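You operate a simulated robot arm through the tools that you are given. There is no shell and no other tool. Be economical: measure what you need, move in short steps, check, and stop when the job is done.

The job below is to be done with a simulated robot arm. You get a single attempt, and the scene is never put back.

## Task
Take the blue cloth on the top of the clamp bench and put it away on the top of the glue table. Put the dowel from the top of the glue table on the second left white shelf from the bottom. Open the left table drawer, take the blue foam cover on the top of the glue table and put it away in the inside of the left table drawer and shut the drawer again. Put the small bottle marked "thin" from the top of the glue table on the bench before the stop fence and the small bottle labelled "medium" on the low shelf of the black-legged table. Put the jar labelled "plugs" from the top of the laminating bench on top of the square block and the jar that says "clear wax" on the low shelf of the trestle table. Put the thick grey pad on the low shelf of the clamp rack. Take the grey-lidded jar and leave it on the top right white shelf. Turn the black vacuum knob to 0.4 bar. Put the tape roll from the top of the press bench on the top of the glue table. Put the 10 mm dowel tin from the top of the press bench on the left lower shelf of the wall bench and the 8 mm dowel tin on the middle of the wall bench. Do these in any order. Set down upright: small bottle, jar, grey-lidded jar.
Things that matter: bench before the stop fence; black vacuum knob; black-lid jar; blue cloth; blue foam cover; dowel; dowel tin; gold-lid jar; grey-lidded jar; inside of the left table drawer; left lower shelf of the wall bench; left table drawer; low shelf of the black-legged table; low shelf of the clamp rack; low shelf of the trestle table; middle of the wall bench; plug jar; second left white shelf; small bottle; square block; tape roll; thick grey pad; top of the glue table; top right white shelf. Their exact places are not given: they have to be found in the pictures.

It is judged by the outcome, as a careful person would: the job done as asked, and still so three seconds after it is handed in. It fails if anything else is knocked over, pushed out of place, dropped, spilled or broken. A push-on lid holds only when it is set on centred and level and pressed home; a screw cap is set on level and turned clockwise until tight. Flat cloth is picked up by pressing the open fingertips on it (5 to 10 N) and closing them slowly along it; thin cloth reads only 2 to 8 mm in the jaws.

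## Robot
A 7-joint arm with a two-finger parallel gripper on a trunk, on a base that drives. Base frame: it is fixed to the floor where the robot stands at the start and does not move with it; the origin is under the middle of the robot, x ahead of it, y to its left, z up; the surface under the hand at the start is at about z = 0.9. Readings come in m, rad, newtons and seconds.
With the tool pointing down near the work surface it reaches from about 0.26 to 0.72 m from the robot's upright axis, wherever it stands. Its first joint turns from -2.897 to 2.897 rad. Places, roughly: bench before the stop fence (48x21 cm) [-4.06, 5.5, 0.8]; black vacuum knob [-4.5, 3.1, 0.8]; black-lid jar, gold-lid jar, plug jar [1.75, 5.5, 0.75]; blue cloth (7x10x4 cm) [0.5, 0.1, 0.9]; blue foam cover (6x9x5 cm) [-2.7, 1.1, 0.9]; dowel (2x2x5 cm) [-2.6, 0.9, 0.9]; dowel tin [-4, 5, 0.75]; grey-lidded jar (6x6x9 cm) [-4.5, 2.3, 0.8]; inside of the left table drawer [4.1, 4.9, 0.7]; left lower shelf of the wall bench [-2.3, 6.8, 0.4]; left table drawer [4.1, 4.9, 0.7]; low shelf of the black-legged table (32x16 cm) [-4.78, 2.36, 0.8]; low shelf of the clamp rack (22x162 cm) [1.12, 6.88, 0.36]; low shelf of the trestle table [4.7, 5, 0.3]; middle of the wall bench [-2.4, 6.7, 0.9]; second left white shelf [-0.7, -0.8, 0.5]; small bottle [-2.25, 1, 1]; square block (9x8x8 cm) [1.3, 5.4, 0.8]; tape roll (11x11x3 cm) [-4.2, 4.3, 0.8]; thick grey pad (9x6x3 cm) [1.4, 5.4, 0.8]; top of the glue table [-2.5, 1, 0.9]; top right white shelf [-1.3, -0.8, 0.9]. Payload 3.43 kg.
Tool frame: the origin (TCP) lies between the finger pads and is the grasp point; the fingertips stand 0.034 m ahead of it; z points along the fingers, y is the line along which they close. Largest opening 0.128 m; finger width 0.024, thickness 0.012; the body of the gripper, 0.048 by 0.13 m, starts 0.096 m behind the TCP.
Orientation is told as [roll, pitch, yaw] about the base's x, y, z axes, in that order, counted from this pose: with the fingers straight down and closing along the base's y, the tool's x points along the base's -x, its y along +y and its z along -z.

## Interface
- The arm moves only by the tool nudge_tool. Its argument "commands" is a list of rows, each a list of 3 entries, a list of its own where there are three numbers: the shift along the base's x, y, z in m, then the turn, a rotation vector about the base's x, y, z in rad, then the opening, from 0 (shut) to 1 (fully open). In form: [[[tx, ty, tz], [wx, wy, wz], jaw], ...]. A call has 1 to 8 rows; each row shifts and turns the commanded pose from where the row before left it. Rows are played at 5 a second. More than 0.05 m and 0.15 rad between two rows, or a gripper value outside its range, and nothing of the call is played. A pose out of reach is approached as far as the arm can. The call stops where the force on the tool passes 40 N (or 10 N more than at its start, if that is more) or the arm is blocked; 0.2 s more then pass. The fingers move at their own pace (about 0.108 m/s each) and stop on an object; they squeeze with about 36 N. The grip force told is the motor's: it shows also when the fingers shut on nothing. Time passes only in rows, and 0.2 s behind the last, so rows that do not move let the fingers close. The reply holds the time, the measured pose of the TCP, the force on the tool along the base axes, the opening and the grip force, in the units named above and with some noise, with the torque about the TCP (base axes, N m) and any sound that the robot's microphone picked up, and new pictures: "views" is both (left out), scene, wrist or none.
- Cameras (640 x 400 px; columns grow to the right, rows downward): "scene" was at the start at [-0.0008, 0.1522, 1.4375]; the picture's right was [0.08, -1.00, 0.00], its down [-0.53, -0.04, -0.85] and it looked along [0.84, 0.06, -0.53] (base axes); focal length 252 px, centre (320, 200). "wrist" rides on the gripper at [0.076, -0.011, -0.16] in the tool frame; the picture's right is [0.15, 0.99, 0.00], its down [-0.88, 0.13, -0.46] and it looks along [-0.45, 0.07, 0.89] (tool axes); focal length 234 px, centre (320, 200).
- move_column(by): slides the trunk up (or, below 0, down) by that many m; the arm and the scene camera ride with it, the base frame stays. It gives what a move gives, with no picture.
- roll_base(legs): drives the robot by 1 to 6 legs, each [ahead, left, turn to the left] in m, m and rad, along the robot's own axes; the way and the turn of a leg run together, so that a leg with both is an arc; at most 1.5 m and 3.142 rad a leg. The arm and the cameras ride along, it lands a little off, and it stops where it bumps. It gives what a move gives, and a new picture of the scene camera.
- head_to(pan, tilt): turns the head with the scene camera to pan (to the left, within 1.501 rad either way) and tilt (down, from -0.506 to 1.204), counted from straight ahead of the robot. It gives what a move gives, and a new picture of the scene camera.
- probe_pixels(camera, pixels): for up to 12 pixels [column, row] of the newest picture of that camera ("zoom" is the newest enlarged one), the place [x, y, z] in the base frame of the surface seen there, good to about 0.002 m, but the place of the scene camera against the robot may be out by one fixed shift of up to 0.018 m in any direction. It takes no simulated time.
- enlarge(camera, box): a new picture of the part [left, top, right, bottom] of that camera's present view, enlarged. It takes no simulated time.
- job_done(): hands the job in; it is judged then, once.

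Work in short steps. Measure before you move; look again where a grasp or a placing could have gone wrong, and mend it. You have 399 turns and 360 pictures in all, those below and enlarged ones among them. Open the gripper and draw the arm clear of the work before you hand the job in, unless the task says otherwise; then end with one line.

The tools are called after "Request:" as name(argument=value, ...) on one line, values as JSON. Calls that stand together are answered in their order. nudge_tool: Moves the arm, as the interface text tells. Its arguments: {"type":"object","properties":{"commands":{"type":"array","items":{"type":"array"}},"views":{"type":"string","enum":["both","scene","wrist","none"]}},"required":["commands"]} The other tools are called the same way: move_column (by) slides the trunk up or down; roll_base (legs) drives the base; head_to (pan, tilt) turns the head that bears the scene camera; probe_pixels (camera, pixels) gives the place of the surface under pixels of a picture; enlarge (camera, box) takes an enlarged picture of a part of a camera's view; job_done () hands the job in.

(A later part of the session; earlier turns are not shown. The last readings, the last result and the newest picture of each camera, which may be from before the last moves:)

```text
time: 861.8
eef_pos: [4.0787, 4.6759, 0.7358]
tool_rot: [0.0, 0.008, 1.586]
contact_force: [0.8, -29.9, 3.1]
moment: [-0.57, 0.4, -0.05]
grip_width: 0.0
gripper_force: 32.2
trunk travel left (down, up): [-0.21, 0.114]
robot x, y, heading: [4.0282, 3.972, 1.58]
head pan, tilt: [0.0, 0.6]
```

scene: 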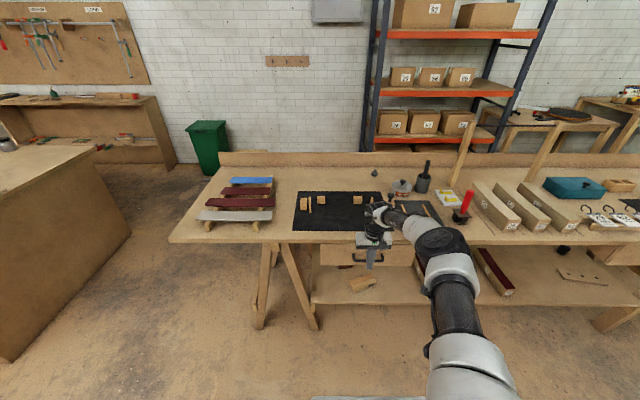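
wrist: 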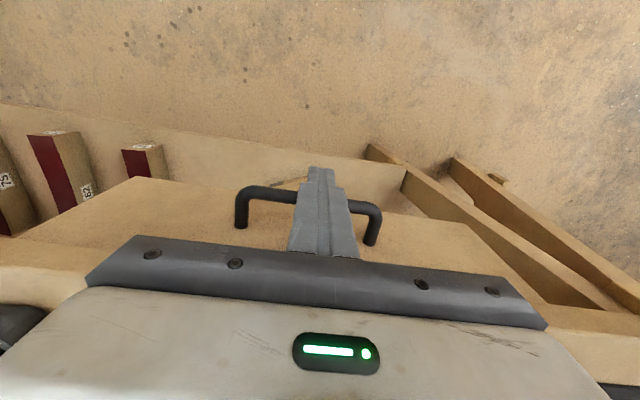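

30 N at y 4.676: the drawer is shut. I back off, raise, and drive west to look at the laminating bench.

Request:
nudge_tool(commands=[[[0, -0.04, 0], [0, 0, 0], 0], [[0, -0.05, 0], [0, 0, 0], 0.3], [[0, -0.04, 0.02], [0, 0, 0], 0.5], [[0, -0.02, 0.045], [0, 0, 0], 0.6], [[0, 0, 0.05], [0, 0, 0], 0.6], [[0, 0, 0.05], [0, 0, 0], 0.6], [[0, 0, 0.05], [0, 0, 0], 0.6], [[0, 0, 0.05], [0, 0, 0], 0.6]], views="scene")

Request:
roll_base(legs=[[-0.1, 0, 0], [0, 1.15, 0], [0.7, 0, 0]])

Request:
head_to(pan=0.9, tilt=0.5)

```text
time: 863.6
eef_pos: [4.0788, 4.5296, 1.001]
tool_rot: [0.0, 0.004, 1.587]
contact_force: [-0.3, 0.4, -0.1]
moment: [-0.01, 0.0, 0.0]
grip_width: 0.0769
gripper_force: 0.0
trunk travel left (down, up): [-0.21, 0.114]
robot x, y, heading: [4.0295, 3.9736, 1.579]
head pan, tilt: [0.0, 0.6]
```

scene: 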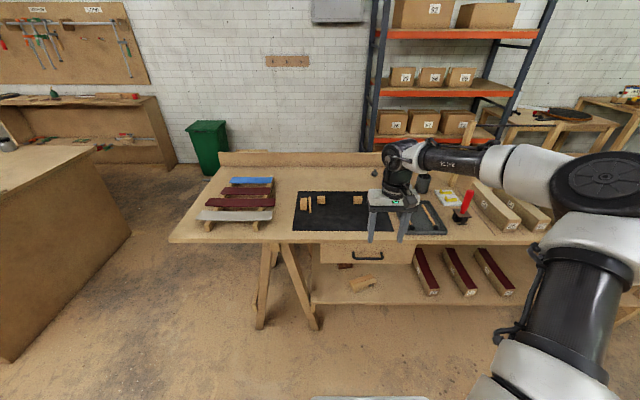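

```text
time: 879.1
eef_pos: [2.9157, 5.1157, 1.0022]
tool_rot: [-0.001, 0.002, 1.594]
contact_force: [-0.1, 0.3, 0.3]
moment: [0.01, 0.03, -0.02]
grip_width: 0.077
gripper_force: 0.0
trunk travel left (down, up): [-0.21, 0.114]
robot x, y, heading: [2.8688, 4.5483, 1.583]
head pan, tilt: [0.0, 0.6]
```

scene: 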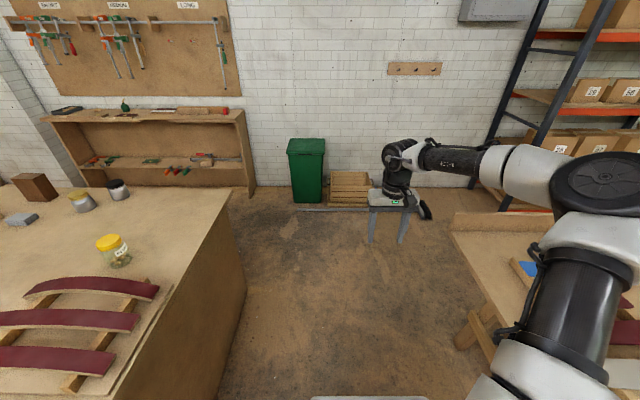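

```text
time: 880.3
eef_pos: [2.9157, 5.1154, 1.0028]
tool_rot: [0.0, 0.0, 1.595]
contact_force: [-0.1, -0.1, 0.2]
moment: [0.02, -0.02, -0.01]
grip_width: 0.0766
gripper_force: 0.0
trunk travel left (down, up): [-0.21, 0.114]
robot x, y, heading: [2.8638, 4.5556, 1.587]
head pan, tilt: [0.901, 0.499]
```

scene: 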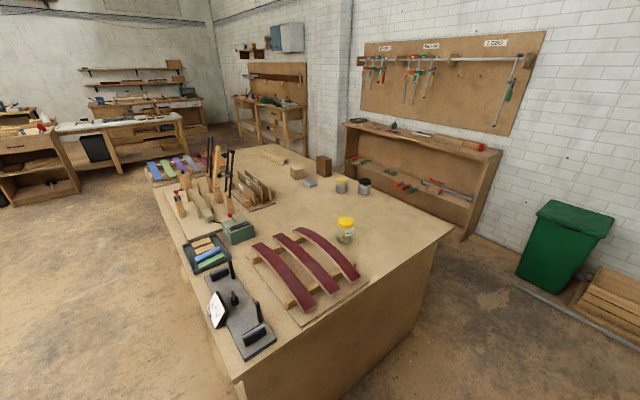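

I measure the jars, block, pad and bench edges, and enlarge to read labels.

Request:
enlarge(camera="scene", box=[270, 140, 410, 250])

Request:
probe_pixels(camera="scene", pixels=[[345, 223], [341, 183], [364, 182], [310, 182], [297, 170], [323, 162], [452, 226], [350, 130], [470, 235], [345, 122], [495, 150], [405, 190]])

```text
3.64 times, centred on (340, 195) of scene
```

zoom: 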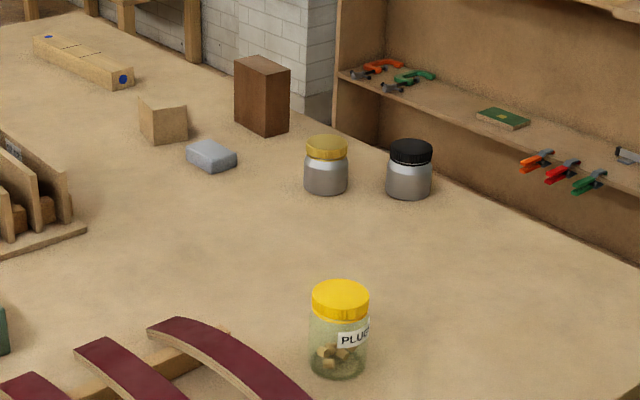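

```text
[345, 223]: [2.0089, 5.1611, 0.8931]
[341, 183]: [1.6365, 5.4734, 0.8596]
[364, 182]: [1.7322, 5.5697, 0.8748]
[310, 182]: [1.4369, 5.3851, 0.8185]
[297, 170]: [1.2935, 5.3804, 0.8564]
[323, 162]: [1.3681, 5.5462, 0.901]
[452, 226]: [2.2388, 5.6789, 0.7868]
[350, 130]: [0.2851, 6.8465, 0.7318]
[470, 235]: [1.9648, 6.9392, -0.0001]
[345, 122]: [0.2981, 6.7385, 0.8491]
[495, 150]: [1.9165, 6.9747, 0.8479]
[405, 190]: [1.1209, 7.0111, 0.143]
```

Plug jar (yellow lid) at (2.01,5.16), gold-lid (1.64,5.47), black-lid (1.73,5.57), pad (1.44,5.39), square block (1.29,5.38). First the plug jar from the bench's east end.

Request:
nudge_tool(commands=[[[0, 0, 0.05], [0, 0, 0], 0.7], [[0, 0, 0.05], [0, 0, 0], 0.7]], views="none")

Request:
roll_base(legs=[[0.63, 0, 0], [0, 0, 1.555], [0.25, 0, 0]])

Request:
nudge_tool(commands=[[[0, 0, 0], [0, 0, 0], 0.75]], views="wrist")

```text
time: 880.9
eef_pos: [2.9157, 5.1126, 1.1023]
tool_rot: [0.001, 0.001, 1.594]
contact_force: [0.3, -0.5, 0.4]
moment: [-0.01, 0.01, -0.02]
grip_width: 0.0895
gripper_force: 0.1
trunk travel left (down, up): [-0.21, 0.114]
robot x, y, heading: [2.8716, 4.5556, 1.588]
head pan, tilt: [0.901, 0.499]
```

```text
time: 889.7
eef_pos: [2.0543, 5.2555, 1.102]
tool_rot: [-0.001, 0.001, 3.124]
contact_force: [0.9, 0.4, -0.1]
moment: [-0.01, 0.01, 0.01]
grip_width: 0.0897
gripper_force: 0.1
trunk travel left (down, up): [-0.21, 0.114]
robot x, y, heading: [2.6103, 5.1855, 3.116]
head pan, tilt: [0.901, 0.499]
```

scene: 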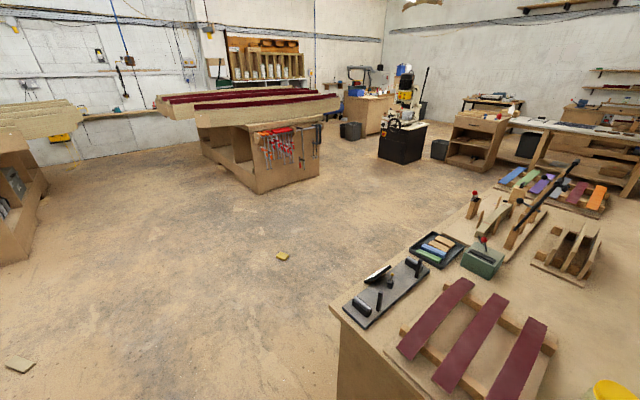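

```text
time: 890.1
eef_pos: [2.0552, 5.2557, 1.1013]
tool_rot: [0.001, 0.002, 3.124]
contact_force: [0.5, -0.3, 0.8]
moment: [0.0, 0.01, 0.01]
grip_width: 0.0961
gripper_force: 0.2
trunk travel left (down, up): [-0.21, 0.114]
robot x, y, heading: [2.6108, 5.1844, 3.116]
head pan, tilt: [0.901, 0.499]
```

wrist: 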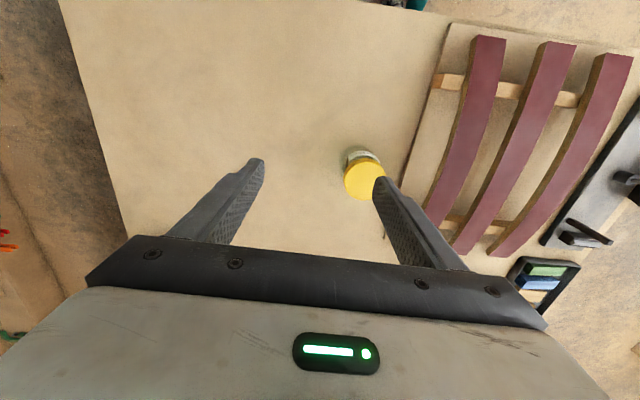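

Request:
probe_pixels(camera="wrist", pixels=[[363, 180], [347, 180], [363, 163], [363, 197], [357, 153], [348, 158], [410, 150], [440, 190], [330, 150], [384, 225], [379, 180]])

Request:
enlarge(camera="wrist", box=[310, 120, 450, 240])

```text
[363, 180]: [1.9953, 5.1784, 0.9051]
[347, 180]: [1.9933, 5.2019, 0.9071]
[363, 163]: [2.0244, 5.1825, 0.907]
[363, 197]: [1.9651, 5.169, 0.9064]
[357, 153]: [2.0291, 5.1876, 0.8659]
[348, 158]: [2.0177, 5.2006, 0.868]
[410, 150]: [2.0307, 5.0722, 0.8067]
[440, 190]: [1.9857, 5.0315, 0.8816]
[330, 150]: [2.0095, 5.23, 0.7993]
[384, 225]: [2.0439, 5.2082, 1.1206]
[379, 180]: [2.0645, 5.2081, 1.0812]
```

```text
3.33 times, centred on (380, 180) of wrist
```

zoom: 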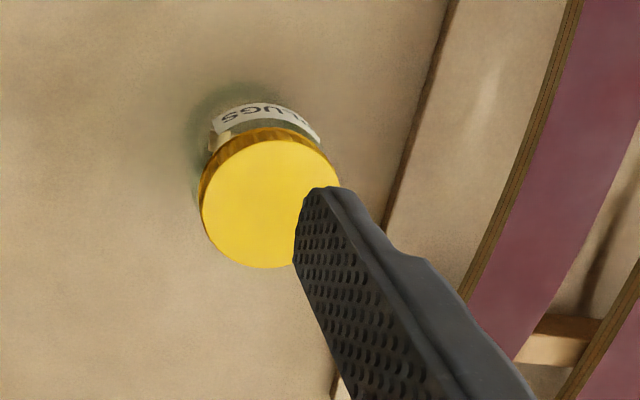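

Jar axis (1.995, 5.177), lid top 0.906, Ø 0.063. I go over it and down to grip the glass below the lid.

Request:
nudge_tool(commands=[[[-0.03, -0.038, 0], [0, 0, 0], 0.75], [[-0.03, -0.04, 0], [0, 0, 0], 0.72], [[0, 0, -0.05], [0, 0, 0], 0.7], [[0, 0, -0.05], [0, 0, 0], 0.7], [[0, 0, 0], [0, 0, 0], 0.7]], views="wrist")

```text
time: 891.3
eef_pos: [1.9941, 5.1779, 1.0015]
tool_rot: [-0.002, 0.001, 3.122]
contact_force: [0.1, -0.2, 1.0]
moment: [-0.01, -0.04, -0.01]
grip_width: 0.0895
gripper_force: 0.1
trunk travel left (down, up): [-0.21, 0.114]
robot x, y, heading: [2.6114, 5.1854, 3.118]
head pan, tilt: [0.901, 0.499]
```

wrist: 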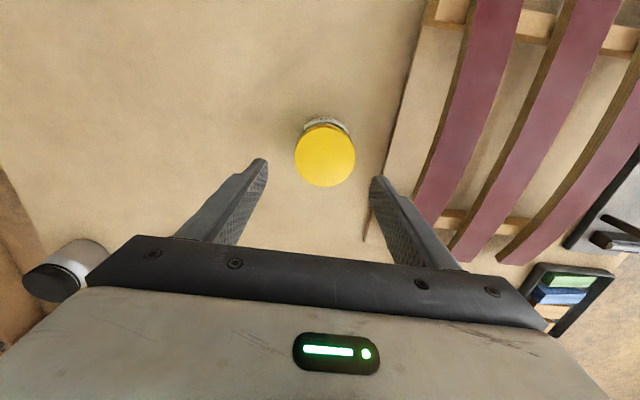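

Request:
probe_pixels(camera="wrist", pixels=[[325, 128], [325, 184], [297, 155], [352, 155], [325, 155]])

```text
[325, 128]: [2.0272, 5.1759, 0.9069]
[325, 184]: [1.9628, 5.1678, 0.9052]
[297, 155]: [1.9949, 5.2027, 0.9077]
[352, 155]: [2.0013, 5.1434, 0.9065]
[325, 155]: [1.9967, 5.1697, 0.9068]
```

Centre y 5.173. I shift 5 mm, lower and close.

Request:
nudge_tool(commands=[[[0, -0.005, -0.04], [0, 0, 0], 0.7], [[0, 0, -0.05], [0, 0, 0], 0.7], [[0, 0, -0.05], [0, 0, 0], 0.7], [[0, 0, -0.016], [0, 0, 0], 0.7], [[0, 0, 0], [0, 0, 0], 0.5], [[0, 0, 0], [0, 0, 0], 0.3], [[0, 0, 0], [0, 0, 0], 0], [[0, 0, 0], [0, 0, 0], 0]], views="wrist")

```text
time: 893.1
eef_pos: [1.9944, 5.1717, 0.8452]
tool_rot: [0.0, 0.0, 3.123]
contact_force: [0.4, -1.0, 0.5]
moment: [-0.08, -0.04, -0.01]
grip_width: 0.0734
gripper_force: 35.6
trunk travel left (down, up): [-0.21, 0.114]
robot x, y, heading: [2.6111, 5.1833, 3.116]
head pan, tilt: [0.901, 0.499]
```

wrist: 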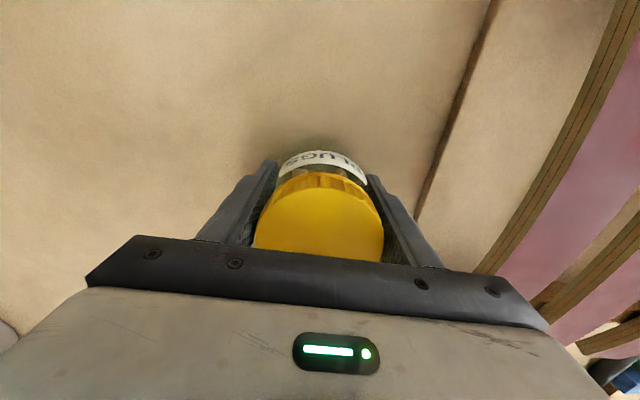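

Plug jar held (73 mm). I lift and drive around into the north aisle.

Request:
nudge_tool(commands=[[[0, 0, 0.04], [0, 0, 0], 0], [[0, 0, 0.05], [0, 0, 0], 0], [[0, 0, 0.05], [0, 0, 0], 0], [[0, 0, 0.05], [0, 0, 0], 0], [[0, 0, 0.05], [0, 0, 0], 0], [[0, 0, 0.045], [0, 0, 0], 0], [[0.04, 0, 0], [0, 0, 0], 0]], views="none")

Request:
roll_base(legs=[[-0.15, 0, 0], [0, -0.94, 0.025]])

Request:
head_to(pan=0.0, tilt=0.6)

```text
time: 894.7
eef_pos: [2.0351, 5.1706, 1.1323]
tool_rot: [-0.002, 0.002, 3.126]
contact_force: [0.8, -0.9, -2.3]
moment: [0.0, -0.05, 0.0]
grip_width: 0.0732
gripper_force: 36.2
trunk travel left (down, up): [-0.21, 0.114]
robot x, y, heading: [2.6138, 5.1859, 3.115]
head pan, tilt: [0.901, 0.499]
```

```text
time: 905.1
eef_pos: [2.1985, 6.0986, 1.1311]
tool_rot: [-0.002, 0.001, -3.137]
contact_force: [-0.3, 0.5, -2.5]
moment: [0.03, -0.02, -0.01]
grip_width: 0.0734
gripper_force: 35.9
trunk travel left (down, up): [-0.21, 0.114]
robot x, y, heading: [2.7748, 6.1231, 3.138]
head pan, tilt: [0.901, 0.499]
```

scene: 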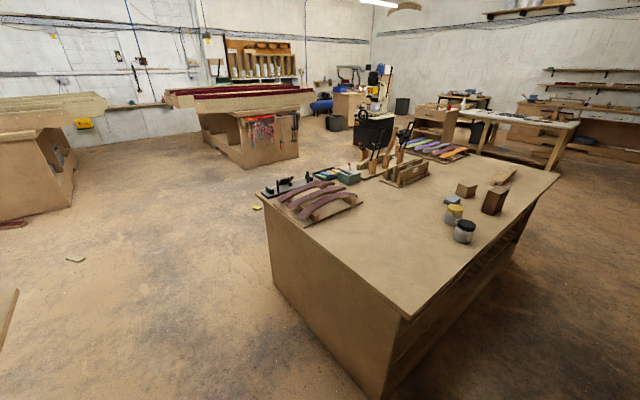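

```text
time: 906.3
eef_pos: [2.1981, 6.0973, 1.1308]
tool_rot: [-0.001, 0.002, -3.136]
contact_force: [-0.4, 0.5, -2.7]
moment: [0.02, -0.02, 0.0]
grip_width: 0.0737
gripper_force: 35.8
trunk travel left (down, up): [-0.21, 0.114]
robot x, y, heading: [2.7728, 6.1264, 3.141]
head pan, tilt: [0.0, 0.6]
```

scene: 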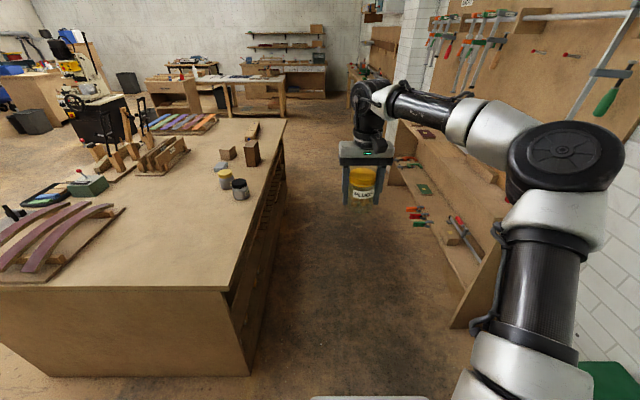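

The aisle is clear. I drive ahead to x ≈ 1.3 and turn left to face the bench.

Request:
roll_base(legs=[[0.75, 0, 0], [0.72, 0, 0], [0, 0, 1.571]])

Request:
nudge_tool(commands=[[[0, 0, 0], [0, 0, 0], 0]], views="wrist")

```text
time: 917.8
eef_pos: [1.3265, 5.551, 1.132]
tool_rot: [-0.003, 0.002, -1.561]
contact_force: [-0.5, 0.4, -3.5]
moment: [0.0, -0.01, 0.04]
grip_width: 0.0734
gripper_force: 35.9
trunk travel left (down, up): [-0.21, 0.114]
robot x, y, heading: [1.2941, 6.1307, -1.569]
head pan, tilt: [0.0, 0.6]
```

scene: 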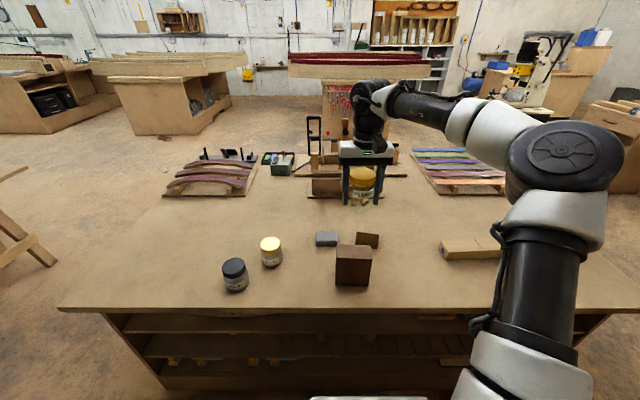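

```text
time: 918.2
eef_pos: [1.3284, 5.5527, 1.1303]
tool_rot: [-0.003, 0.004, -1.563]
contact_force: [-0.7, 0.6, -2.0]
moment: [0.03, -0.01, 0.01]
grip_width: 0.0734
gripper_force: 35.8
trunk travel left (down, up): [-0.21, 0.114]
robot x, y, heading: [1.2959, 6.1285, -1.569]
head pan, tilt: [0.0, 0.6]
```

wrist: 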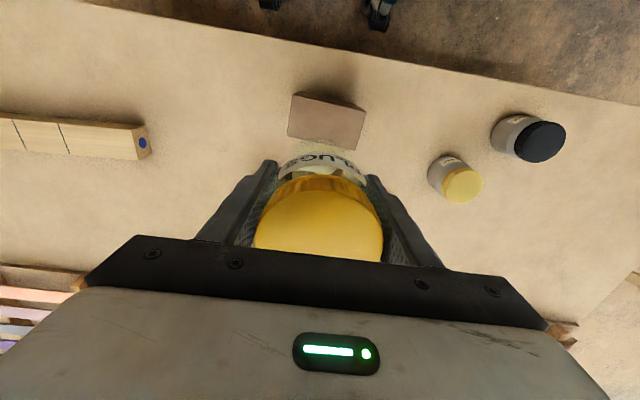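

I read the two jars' labels and measure the square block top.

Request:
enlarge(camera="scene", box=[205, 215, 405, 305])

Request:
probe_pixels(camera="scene", pixels=[[368, 236], [358, 236], [377, 237], [375, 245], [326, 236], [353, 252], [337, 255], [370, 255]])

Request:
nudge_tool(commands=[[[0, 0.045, 0], [0, 0, 0], 0], [[0, 0.03, 0], [0, 0, 0], 0], [[0, 0, 0], [0, 0, 0], 0]], views="wrist")

```text
3.20 times, centred on (305, 260) of scene
```

zoom: 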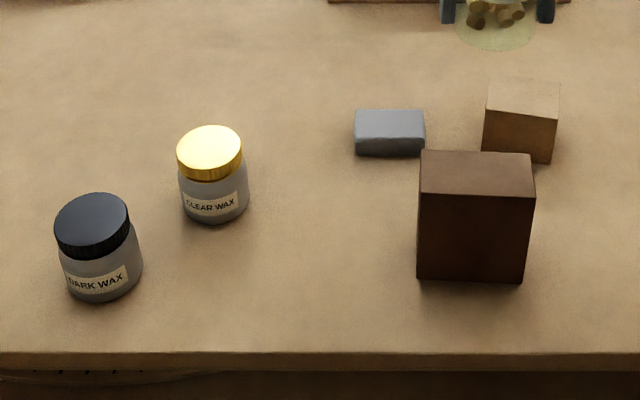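

```text
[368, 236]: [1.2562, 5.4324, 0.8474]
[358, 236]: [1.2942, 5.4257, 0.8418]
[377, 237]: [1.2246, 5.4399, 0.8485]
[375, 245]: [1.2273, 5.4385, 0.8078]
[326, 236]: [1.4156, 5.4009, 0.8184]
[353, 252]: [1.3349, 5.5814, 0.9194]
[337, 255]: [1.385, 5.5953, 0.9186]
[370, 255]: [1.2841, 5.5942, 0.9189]
```

```text
time: 919.0
eef_pos: [1.3266, 5.6273, 1.1308]
tool_rot: [0.001, 0.002, -1.562]
contact_force: [-0.5, 0.0, -2.3]
moment: [-0.02, -0.02, -0.01]
grip_width: 0.0735
gripper_force: 36.1
trunk travel left (down, up): [-0.21, 0.114]
robot x, y, heading: [1.2933, 6.1265, -1.569]
head pan, tilt: [0.0, 0.6]
```

wrist: 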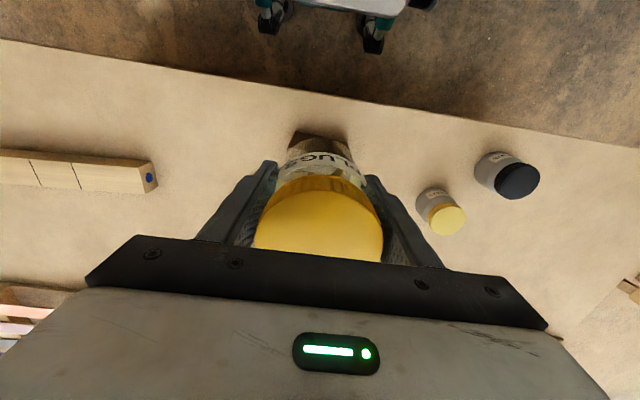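

Gold lid reads "CLEAR WAX". I measure the light square block's top in the enlarged picture's area.

Request:
probe_pixels(camera="scene", pixels=[[358, 247], [370, 247], [360, 242], [379, 243], [369, 244], [378, 251], [366, 241]])

Request:
enlarge(camera="scene", box=[310, 210, 410, 270])

```text
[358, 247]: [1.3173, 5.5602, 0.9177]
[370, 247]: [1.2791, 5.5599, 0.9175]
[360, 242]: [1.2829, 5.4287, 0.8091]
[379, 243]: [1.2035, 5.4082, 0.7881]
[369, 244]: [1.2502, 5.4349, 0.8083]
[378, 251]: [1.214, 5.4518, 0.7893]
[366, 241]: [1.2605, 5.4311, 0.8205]
```

```text
6.40 times, centred on (360, 240) of scene
```

zoom: 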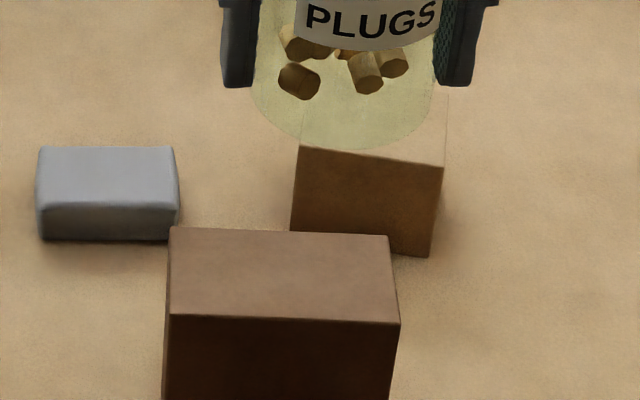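

The held jar hides the block; I move the arm aside and measure the top.

Request:
nudge_tool(commands=[[[0.045, 0, 0], [0, 0, 0], 0], [[0.045, 0, 0], [0, 0, 0], 0], [[0.045, 0, 0], [0, 0, 0], 0], [[0.045, 0, 0], [0, 0, 0], 0]], views="both")

Request:
probe_pixels(camera="scene", pixels=[[359, 223], [358, 231], [379, 225], [378, 234], [368, 228], [316, 236], [337, 236], [318, 240], [326, 235]])

```text
time: 920.0
eef_pos: [1.5059, 5.6278, 1.1317]
tool_rot: [-0.002, 0.002, -1.562]
contact_force: [0.1, 0.1, -2.3]
moment: [0.0, -0.01, 0.01]
grip_width: 0.0734
gripper_force: 36.3
trunk travel left (down, up): [-0.21, 0.114]
robot x, y, heading: [1.2968, 6.1264, -1.574]
head pan, tilt: [0.0, 0.6]
```

scene: 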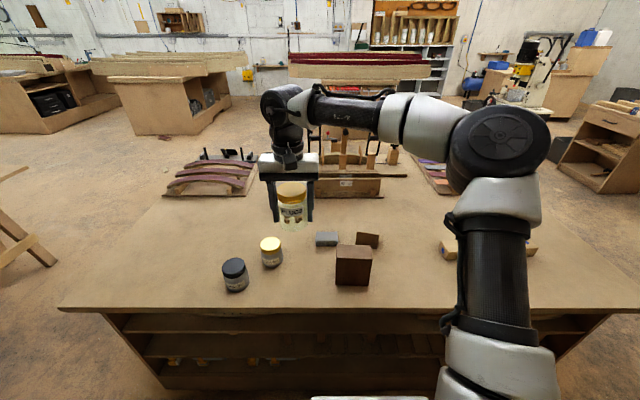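
wrist: 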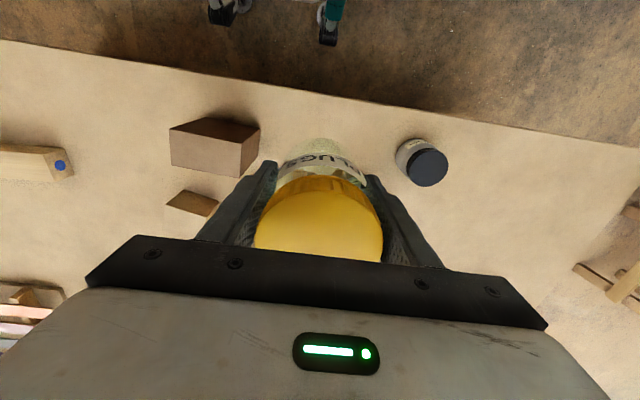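

```text
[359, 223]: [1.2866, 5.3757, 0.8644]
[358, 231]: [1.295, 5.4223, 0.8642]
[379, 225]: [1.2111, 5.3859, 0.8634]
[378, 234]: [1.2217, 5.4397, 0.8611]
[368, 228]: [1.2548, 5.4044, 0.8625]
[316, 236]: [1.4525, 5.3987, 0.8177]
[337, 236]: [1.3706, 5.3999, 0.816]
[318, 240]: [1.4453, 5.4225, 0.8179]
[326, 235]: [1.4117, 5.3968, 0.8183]
```

I compare both cameras on the dark block to find the scene camera's offset, and probe the light block in the wrist view.

Request:
enlarge(camera="wrist", box=[150, 100, 290, 230])

Request:
probe_pixels(camera="wrist", pixels=[[173, 132], [240, 148], [239, 175], [173, 163], [186, 192], [200, 205], [208, 213], [172, 203], [216, 206]])

Request:
probe_pixels(camera="scene", pixels=[[338, 247], [371, 248], [337, 258], [370, 259]])

```text
3.08 times, centred on (220, 165) of wrist
```

zoom: 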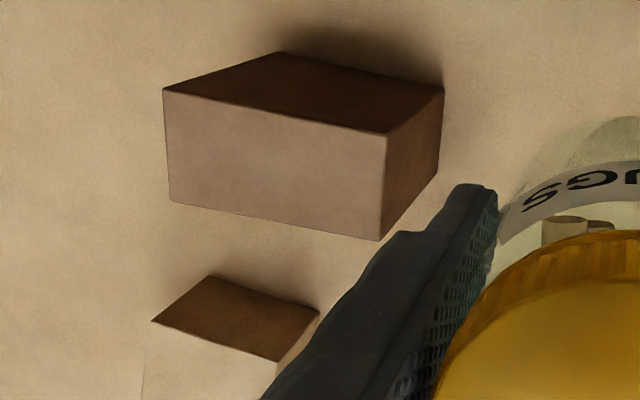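

```text
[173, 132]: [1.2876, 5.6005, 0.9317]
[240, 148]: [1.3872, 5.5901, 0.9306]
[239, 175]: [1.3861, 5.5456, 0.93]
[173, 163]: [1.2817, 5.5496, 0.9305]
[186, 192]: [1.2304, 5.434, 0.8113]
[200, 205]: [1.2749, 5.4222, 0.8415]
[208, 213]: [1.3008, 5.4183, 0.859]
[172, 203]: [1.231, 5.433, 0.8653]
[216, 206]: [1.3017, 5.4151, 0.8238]
```

```text
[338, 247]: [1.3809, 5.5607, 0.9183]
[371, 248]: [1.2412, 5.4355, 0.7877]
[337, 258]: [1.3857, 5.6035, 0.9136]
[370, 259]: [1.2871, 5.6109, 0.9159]
```

Block centre ≈ (1.253, 5.389), top ≈ 0.876 (robot frame), turned -0.23 rad. I advance the base 8 cm and bring the jar above it.

Request:
roll_base(legs=[[0.07, 0, 0]])

Request:
nudge_tool(commands=[[[-0.045, -0.02, 0], [0, 0, 0], 0], [[-0.045, -0.02, 0], [0, 0, 0], 0], [[-0.045, -0.02, 0], [0, 0, 0], 0], [[-0.045, -0.02, 0], [0, 0, 0], 0], [[-0.04, -0.03, 0], [0, 0, 0], 0], [[-0.033, -0.035, 0], [0, 0, 0], 0], [[0, -0.02, 0], [0, 0, 0], 0], [[0, 0, 0], [0, 0, 0], 0]], views="both")

```text
time: 921.0
eef_pos: [1.5073, 5.5571, 1.131]
tool_rot: [-0.001, 0.0, -1.561]
contact_force: [-0.2, 0.7, -2.4]
moment: [0.0, -0.04, -0.01]
grip_width: 0.0735
gripper_force: 35.7
trunk travel left (down, up): [-0.21, 0.114]
robot x, y, heading: [1.2962, 6.0565, -1.57]
head pan, tilt: [0.0, 0.6]
```

scene: 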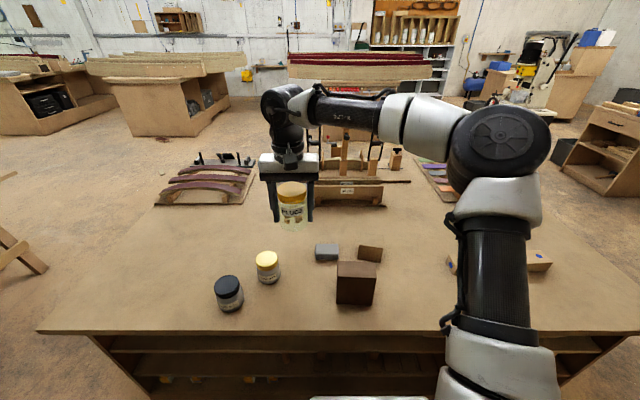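

```text
time: 922.8
eef_pos: [1.252, 5.3932, 1.1301]
tool_rot: [-0.003, 0.005, -1.562]
contact_force: [0.9, -0.8, -1.8]
moment: [0.03, -0.01, 0.02]
grip_width: 0.0735
gripper_force: 36.2
trunk travel left (down, up): [-0.21, 0.114]
robot x, y, heading: [1.297, 6.0527, -1.566]
head pan, tilt: [0.0, 0.6]
```

scene: 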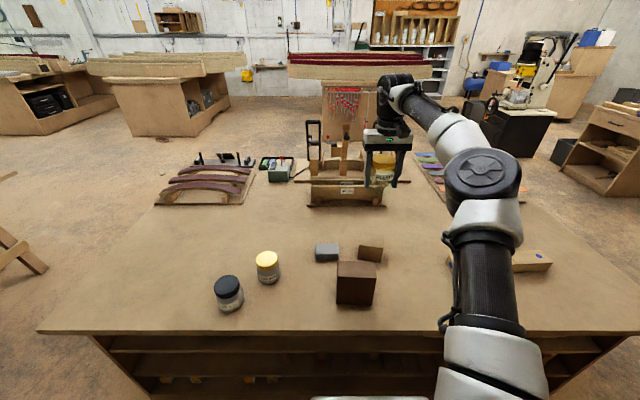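
wrist: 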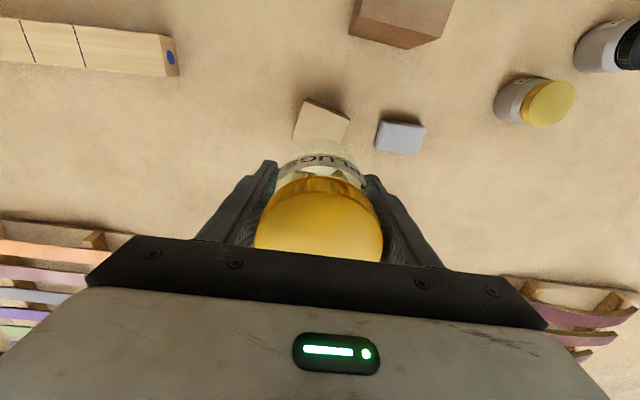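

Now the block's top is visible at (320,120); I measure its corners.

Request:
enlarge(camera="wrist", box=[270, 80, 430, 180])

Request:
probe_pixels(camera="wrist", pixels=[[304, 102], [347, 119], [296, 136], [310, 110], [340, 125], [325, 125], [380, 125], [423, 130], [418, 150], [378, 145]])

```text
4.00 times, centred on (350, 130) of wrist
```

zoom: 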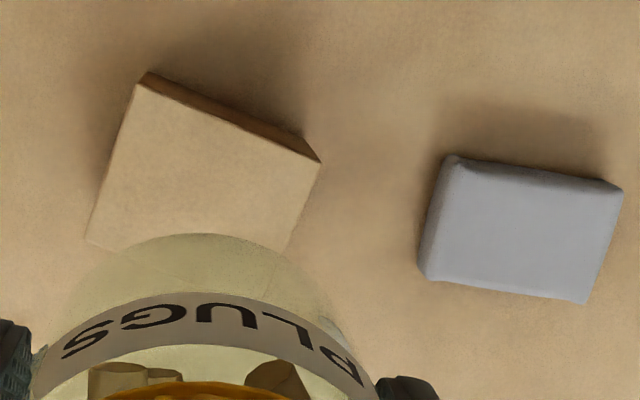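

```text
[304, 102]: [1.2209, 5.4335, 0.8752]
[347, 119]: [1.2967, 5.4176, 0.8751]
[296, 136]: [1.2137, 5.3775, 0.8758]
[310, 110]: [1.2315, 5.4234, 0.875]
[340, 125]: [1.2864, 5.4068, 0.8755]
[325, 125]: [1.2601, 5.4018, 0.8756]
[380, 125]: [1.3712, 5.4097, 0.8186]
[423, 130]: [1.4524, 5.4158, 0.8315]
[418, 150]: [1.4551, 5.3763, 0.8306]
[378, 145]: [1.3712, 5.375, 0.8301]
```

Block centre (1.251, 5.387), top 0.8755. I shift -6 mm in y and lower.

Request:
nudge_tool(commands=[[[-0.001, -0.006, -0.045], [0, 0, 0], 0], [[0, 0, -0.05], [0, 0, 0], 0], [[0, 0, -0.05], [0, 0, 0], 0], [[0, 0, -0.04], [0, 0, 0], 0], [[0, 0, -0.015], [0, 0, 0], 0], [[0, 0, -0.004], [0, 0, 0], 0], [[0, 0, 0], [0, 0, 0], 0]], views="wrist")

```text
time: 924.4
eef_pos: [1.2523, 5.3852, 0.9277]
tool_rot: [-0.001, 0.002, -1.562]
contact_force: [-0.4, 0.5, -2.0]
moment: [0.05, 0.02, 0.02]
grip_width: 0.0736
gripper_force: 35.9
trunk travel left (down, up): [-0.21, 0.114]
robot x, y, heading: [1.304, 6.0561, -1.573]
head pan, tilt: [0.0, 0.6]
```

wrist: 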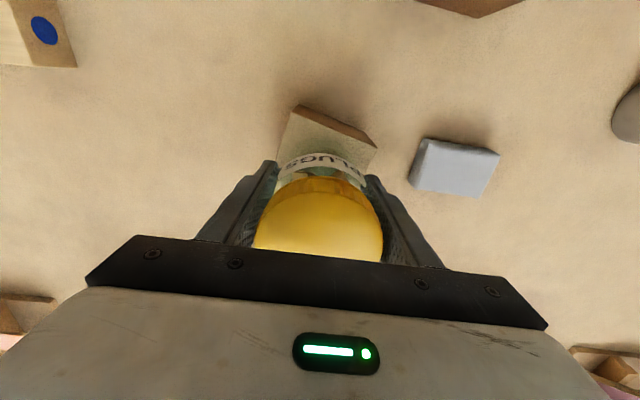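

Request:
enlarge(camera="wrist", box=[250, 80, 410, 180])

```text
4.00 times, centred on (330, 130) of wrist
```

zoom: 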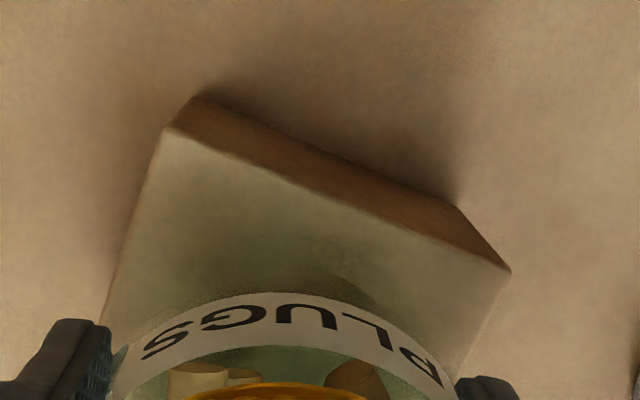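

Computation and tint agree that the jar is centred. I lower to contact.

Request:
nudge_tool(commands=[[[0, 0.001, -0.005], [0, 0, 0], 0], [[0, 0, -0.002], [0, 0, 0], 0], [[0, 0, 0], [0, 0, 0], 0]], views="none")

```text
time: 925.2
eef_pos: [1.2511, 5.3872, 0.9204]
tool_rot: [-0.003, 0.004, -1.561]
contact_force: [0.0, 0.2, 1.0]
moment: [0.06, -0.03, -0.02]
grip_width: 0.0734
gripper_force: 35.5
trunk travel left (down, up): [-0.21, 0.114]
robot x, y, heading: [1.2921, 6.057, -1.57]
head pan, tilt: [0.0, 0.6]
```

Contact (≈3 N). I release evenly and rise.

Request:
nudge_tool(commands=[[[0, 0, -0.001], [0, 0, 0], 0.6], [[0, 0, 0], [0, 0, 0], 0.68], [[0, 0, 0], [0, 0, 0], 0.68], [[0, 0, 0.03], [0, 0, 0], 0.68], [[0, 0, 0.05], [0, 0, 0], 0.68], [[0, 0, 0.05], [0, 0, 0], 0.68], [[0, 0.03, 0.03], [0, 0, 0], 0.68], [[0, 0.04, 0], [0, 0, 0], 0.68]], views="both")

```text
time: 927.0
eef_pos: [1.252, 5.4596, 1.0801]
tool_rot: [-0.003, 0.002, -1.562]
contact_force: [1.0, -0.1, -0.3]
moment: [-0.01, 0.04, -0.01]
grip_width: 0.0871
gripper_force: 0.0
trunk travel left (down, up): [-0.21, 0.114]
robot x, y, heading: [1.2984, 6.0626, -1.57]
head pan, tilt: [0.0, 0.6]
```

scene: 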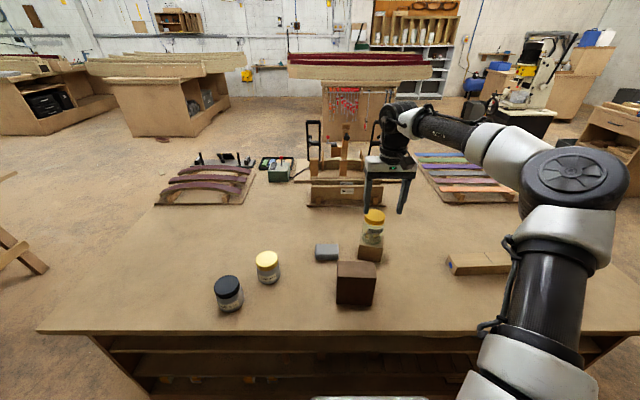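
wrist: 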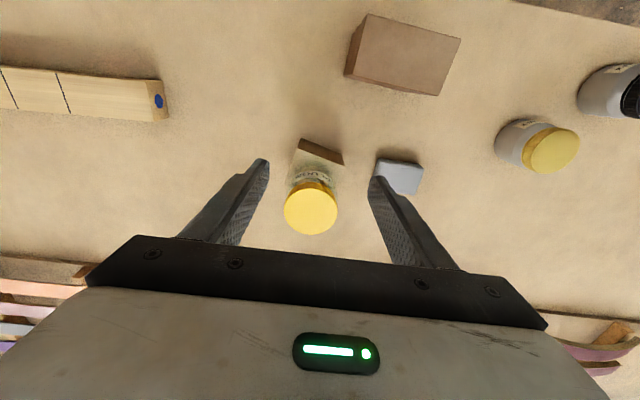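

The plug jar stands on the block. Next the grey pad (x 1.371–1.455, y 5.375–5.416). A tilted grip there would come near the dark block, so I first grip it vertically and shift it into the open.

Request:
nudge_tool(commands=[[[0.045, 0, 0], [0, 0, 0], 0.88], [[0.045, 0, 0], [0, 0, 0], 0.88], [[0.045, -0.02, 0], [0, 0, 0], 0.88], [[0.026, -0.03, -0.02], [0, 0, 0], 0.88], [[0, -0.014, -0.045], [0, 0, 0], 0.88], [[0, 0, -0.05], [0, 0, 0], 0.88], [[0, 0, -0.05], [0, 0, 0], 0.88], [[0, 0, 0], [0, 0, 0], 0.88]], views="wrist")

```text
time: 928.8
eef_pos: [1.4118, 5.3924, 0.9133]
tool_rot: [-0.002, 0.002, -1.563]
contact_force: [1.0, -0.2, 0.3]
moment: [0.04, 0.01, 0.03]
grip_width: 0.1124
gripper_force: 0.1
trunk travel left (down, up): [-0.21, 0.114]
robot x, y, heading: [1.2981, 6.0582, -1.573]
head pan, tilt: [0.0, 0.6]
```

wrist: 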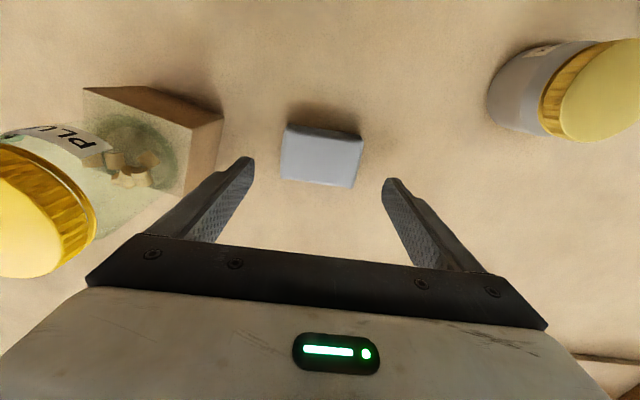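

Aligned with the pad. I lower to 0.838, close, lift and shift it +8 cm in x.

Request:
nudge_tool(commands=[[[0, 0, -0.04], [0, 0, 0], 0.88], [[0, 0, -0.035], [0, 0, 0], 0.88], [[0, 0, 0], [0, 0, 0], 0.7], [[0, 0, 0], [0, 0, 0], 0.4], [[0, 0, 0], [0, 0, 0], 0], [[0, 0, 0], [0, 0, 0], 0]], views="none")

```text
time: 930.2
eef_pos: [1.4121, 5.3949, 0.8385]
tool_rot: [-0.002, 0.001, -1.561]
contact_force: [-0.7, -0.3, 0.5]
moment: [0.01, -0.02, -0.01]
grip_width: 0.0887
gripper_force: 36.3
trunk travel left (down, up): [-0.21, 0.114]
robot x, y, heading: [1.2961, 6.06, -1.57]
head pan, tilt: [0.0, 0.6]
```

Request:
nudge_tool(commands=[[[0, 0, 0.04], [0, 0, 0], 0], [[0.04, 0.01, 0], [0, 0, 0], 0], [[0.045, 0.01, 0], [0, 0, 0], 0], [[0, 0, -0.035], [0, 0, 0], 0], [[0, 0, -0.004], [0, 0, 0], 0], [[0, 0, 0], [0, 0, 0], 0.8], [[0, 0, 0], [0, 0, 0], 0.88], [[0, 0, 0.03], [0, 0, 0], 0.88]], views="none")

Request:
nudge_tool(commands=[[[0, 0, 0.045], [0, 0, 0], 0.88], [[0, 0.02, 0.045], [-0.13, 0, 0], 0.88], [[0, 0.02, 0.03], [-0.13, 0, 0], 0.88], [[0, 0.02, 0.02], [-0.13, 0, 0], 0.88], [[0, 0.02, 0], [-0.13, 0, 0], 0.88], [[0, 0, 0], [-0.13, 0, 0], 0.88], [[0, 0, 0], [-0.13, 0, 0], 0.88], [[0, 0, 0], [0, 0, 0], 0.88]], views="wrist")

```text
time: 932.0
eef_pos: [1.4982, 5.4151, 0.8725]
tool_rot: [-0.002, 0.003, -1.562]
contact_force: [-0.1, 0.0, 0.2]
moment: [-0.05, 0.0, 0.0]
grip_width: 0.1125
gripper_force: 0.1
trunk travel left (down, up): [-0.21, 0.114]
robot x, y, heading: [1.2994, 6.0579, -1.568]
head pan, tilt: [0.0, 0.6]
```

```text
time: 933.8
eef_pos: [1.4981, 5.4936, 1.0089]
tool_rot: [-0.01, -0.779, -1.556]
contact_force: [0.4, 0.1, 0.3]
moment: [0.01, -0.02, 0.01]
grip_width: 0.1126
gripper_force: 0.0
trunk travel left (down, up): [-0.21, 0.114]
robot x, y, heading: [1.2994, 6.06, -1.567]
head pan, tilt: [0.0, 0.6]
```

wrist: 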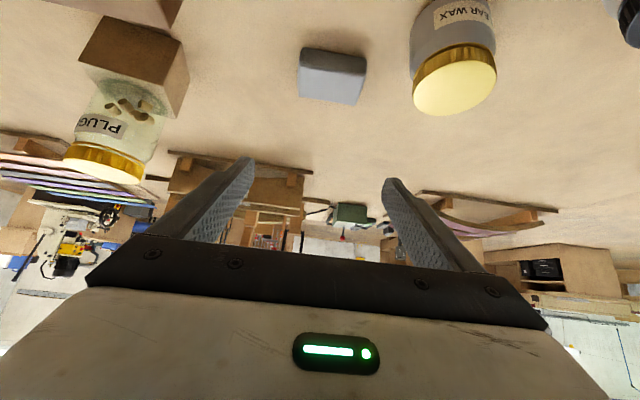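

The pad is at (333,75) in the open. I measure it and the wax jar.

Request:
probe_pixels(camera="wrist", pixels=[[302, 52], [364, 58], [302, 90], [352, 100], [333, 75], [410, 40], [455, 80], [420, 75], [495, 70], [450, 20]])

```text
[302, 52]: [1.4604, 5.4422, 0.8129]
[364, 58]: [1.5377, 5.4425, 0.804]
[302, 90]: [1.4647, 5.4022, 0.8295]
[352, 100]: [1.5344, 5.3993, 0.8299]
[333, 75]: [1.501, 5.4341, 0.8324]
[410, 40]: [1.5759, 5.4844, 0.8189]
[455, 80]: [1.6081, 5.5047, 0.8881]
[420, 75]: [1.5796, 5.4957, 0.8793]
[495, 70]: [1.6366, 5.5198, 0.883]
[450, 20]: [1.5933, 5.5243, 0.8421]
```

Pad centre (1.4985, 5.42). I go to TCP (1.496, 5.438, 0.84) with 45° tilt, jaws just wide enough to stay clear of the wax jar (left edge 1.576).

Request:
nudge_tool(commands=[[[-0.002, -0.035, 0], [0, 0, 0], 0.83], [[0, -0.021, -0.03], [0, 0, 0], 0.82], [[0, 0, -0.05], [0, 0, 0], 0.82], [[0, 0, -0.05], [0, 0, 0], 0.82], [[0, 0, -0.032], [0, 0, 0], 0.82], [[0, 0, -0.006], [0, 0, 0], 0.82], [[0, 0, 0], [0, 0, 0], 0.82]], views="wrist")

```text
time: 935.4
eef_pos: [1.4955, 5.4382, 0.8422]
tool_rot: [-0.01, -0.779, -1.558]
contact_force: [-0.4, -1.5, -0.6]
moment: [0.01, 0.02, -0.03]
grip_width: 0.1053
gripper_force: 0.0
trunk travel left (down, up): [-0.21, 0.114]
robot x, y, heading: [1.3002, 6.0645, -1.567]
head pan, tilt: [0.0, 0.6]
```

wrist: 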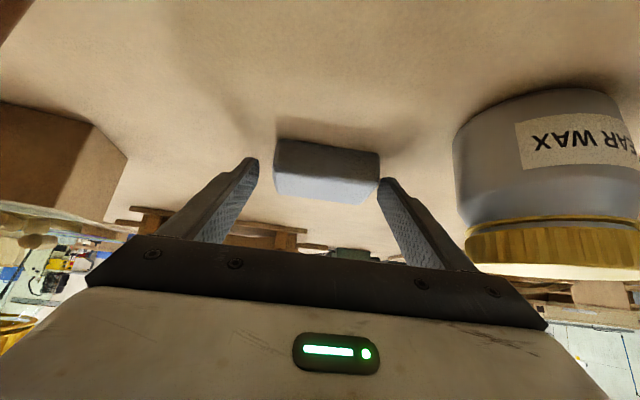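

Request:
nudge_tool(commands=[[[0.003, 0, -0.004], [0, 0, 0], 0.82], [[0, 0, 0], [0, 0, 0], 0.7], [[0, 0, 0], [0, 0, 0], 0.4], [[0, 0, 0], [0, 0, 0], 0], [[0, 0, 0], [0, 0, 0], 0]], views="wrist")

```text
time: 936.6
eef_pos: [1.4995, 5.4391, 0.8379]
tool_rot: [-0.012, -0.779, -1.56]
contact_force: [0.5, -0.2, 0.5]
moment: [0.02, -0.03, 0.01]
grip_width: 0.0886
gripper_force: 35.8
trunk travel left (down, up): [-0.21, 0.114]
robot x, y, heading: [1.2979, 6.0591, -1.573]
head pan, tilt: [0.0, 0.6]
```

wrist: 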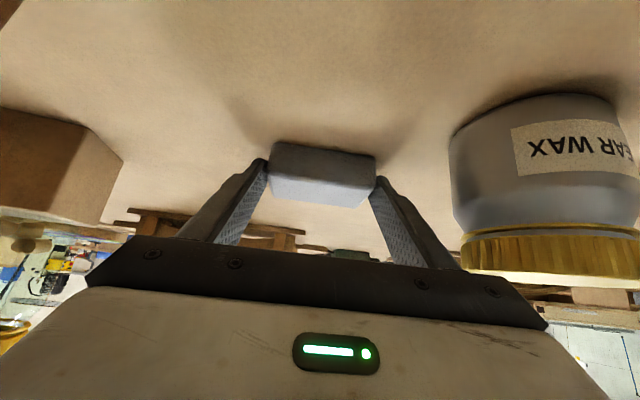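

Pad held (88.6 mm). I lift high, draw back, then turn the base around to face the clamp rack.

Request:
nudge_tool(commands=[[[0, 0, 0.03], [0, 0, 0], 0], [[0, 0, 0.05], [0, 0, 0], 0], [[0, 0, 0.05], [0, 0, 0], 0], [[0, 0, 0.05], [0, 0, 0], 0], [[0, 0, 0.05], [0, 0, 0], 0], [[0, 0.02, 0.045], [0, 0, 0], 0], [[0, 0.03, 0.02], [0, 0, 0], 0]], views="none")

Request:
roll_base(legs=[[-0.05, 0, 0], [0, 0, 1.57], [0, 0, 1.57]])

Request:
head_to(pan=0.2, tilt=0.9)

```text
time: 938.2
eef_pos: [1.4973, 5.4881, 1.1334]
tool_rot: [-0.009, -0.777, -1.559]
contact_force: [-0.2, -0.1, -0.1]
moment: [0.02, 0.01, 0.0]
grip_width: 0.0887
gripper_force: 35.9
trunk travel left (down, up): [-0.21, 0.114]
robot x, y, heading: [1.2988, 6.0597, -1.57]
head pan, tilt: [0.0, 0.6]
```

```text
time: 947.0
eef_pos: [1.0971, 6.6774, 1.1315]
tool_rot: [-0.01, -0.777, 1.584]
contact_force: [-1.1, 0.0, -0.4]
moment: [-0.02, -0.01, 0.01]
grip_width: 0.0885
gripper_force: 36.0
trunk travel left (down, up): [-0.21, 0.114]
robot x, y, heading: [1.2956, 6.1094, 1.571]
head pan, tilt: [0.0, 0.6]
```

scene: 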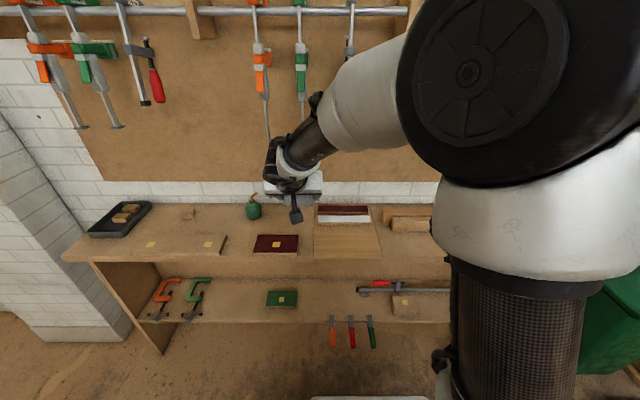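

```text
time: 947.8
eef_pos: [1.0978, 6.6782, 1.1322]
tool_rot: [-0.01, -0.779, 1.585]
contact_force: [0.6, 0.0, -0.7]
moment: [-0.03, 0.02, 0.0]
grip_width: 0.0887
gripper_force: 36.0
trunk travel left (down, up): [-0.21, 0.114]
robot x, y, heading: [1.3017, 6.1087, 1.579]
head pan, tilt: [0.201, 0.901]
```

scene: 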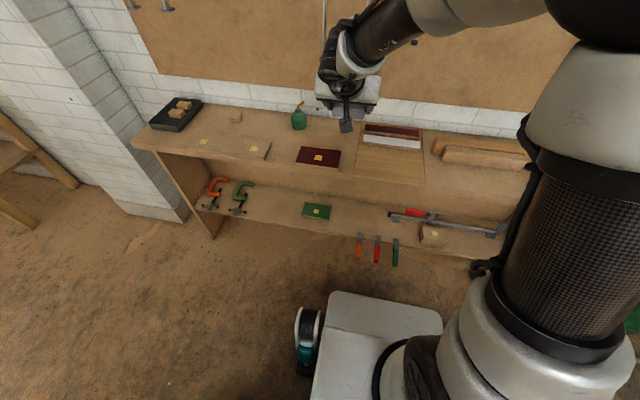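

The low shelf lies below; free spots at about (272,208) and (358,218). I measure.

Request:
probe_pixels(camera="scene", pixels=[[272, 208], [255, 200], [300, 212], [333, 215], [360, 222], [388, 218], [275, 218], [360, 238], [280, 195], [270, 157], [316, 210], [360, 250]])

```text
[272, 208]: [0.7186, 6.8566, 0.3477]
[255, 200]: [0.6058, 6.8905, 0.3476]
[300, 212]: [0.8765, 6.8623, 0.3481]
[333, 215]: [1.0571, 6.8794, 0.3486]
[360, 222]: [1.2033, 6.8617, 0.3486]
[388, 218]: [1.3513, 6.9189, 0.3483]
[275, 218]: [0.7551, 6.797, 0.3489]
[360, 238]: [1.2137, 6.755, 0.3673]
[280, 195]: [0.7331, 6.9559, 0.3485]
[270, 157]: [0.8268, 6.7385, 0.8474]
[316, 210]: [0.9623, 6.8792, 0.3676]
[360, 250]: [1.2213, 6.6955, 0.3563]
```

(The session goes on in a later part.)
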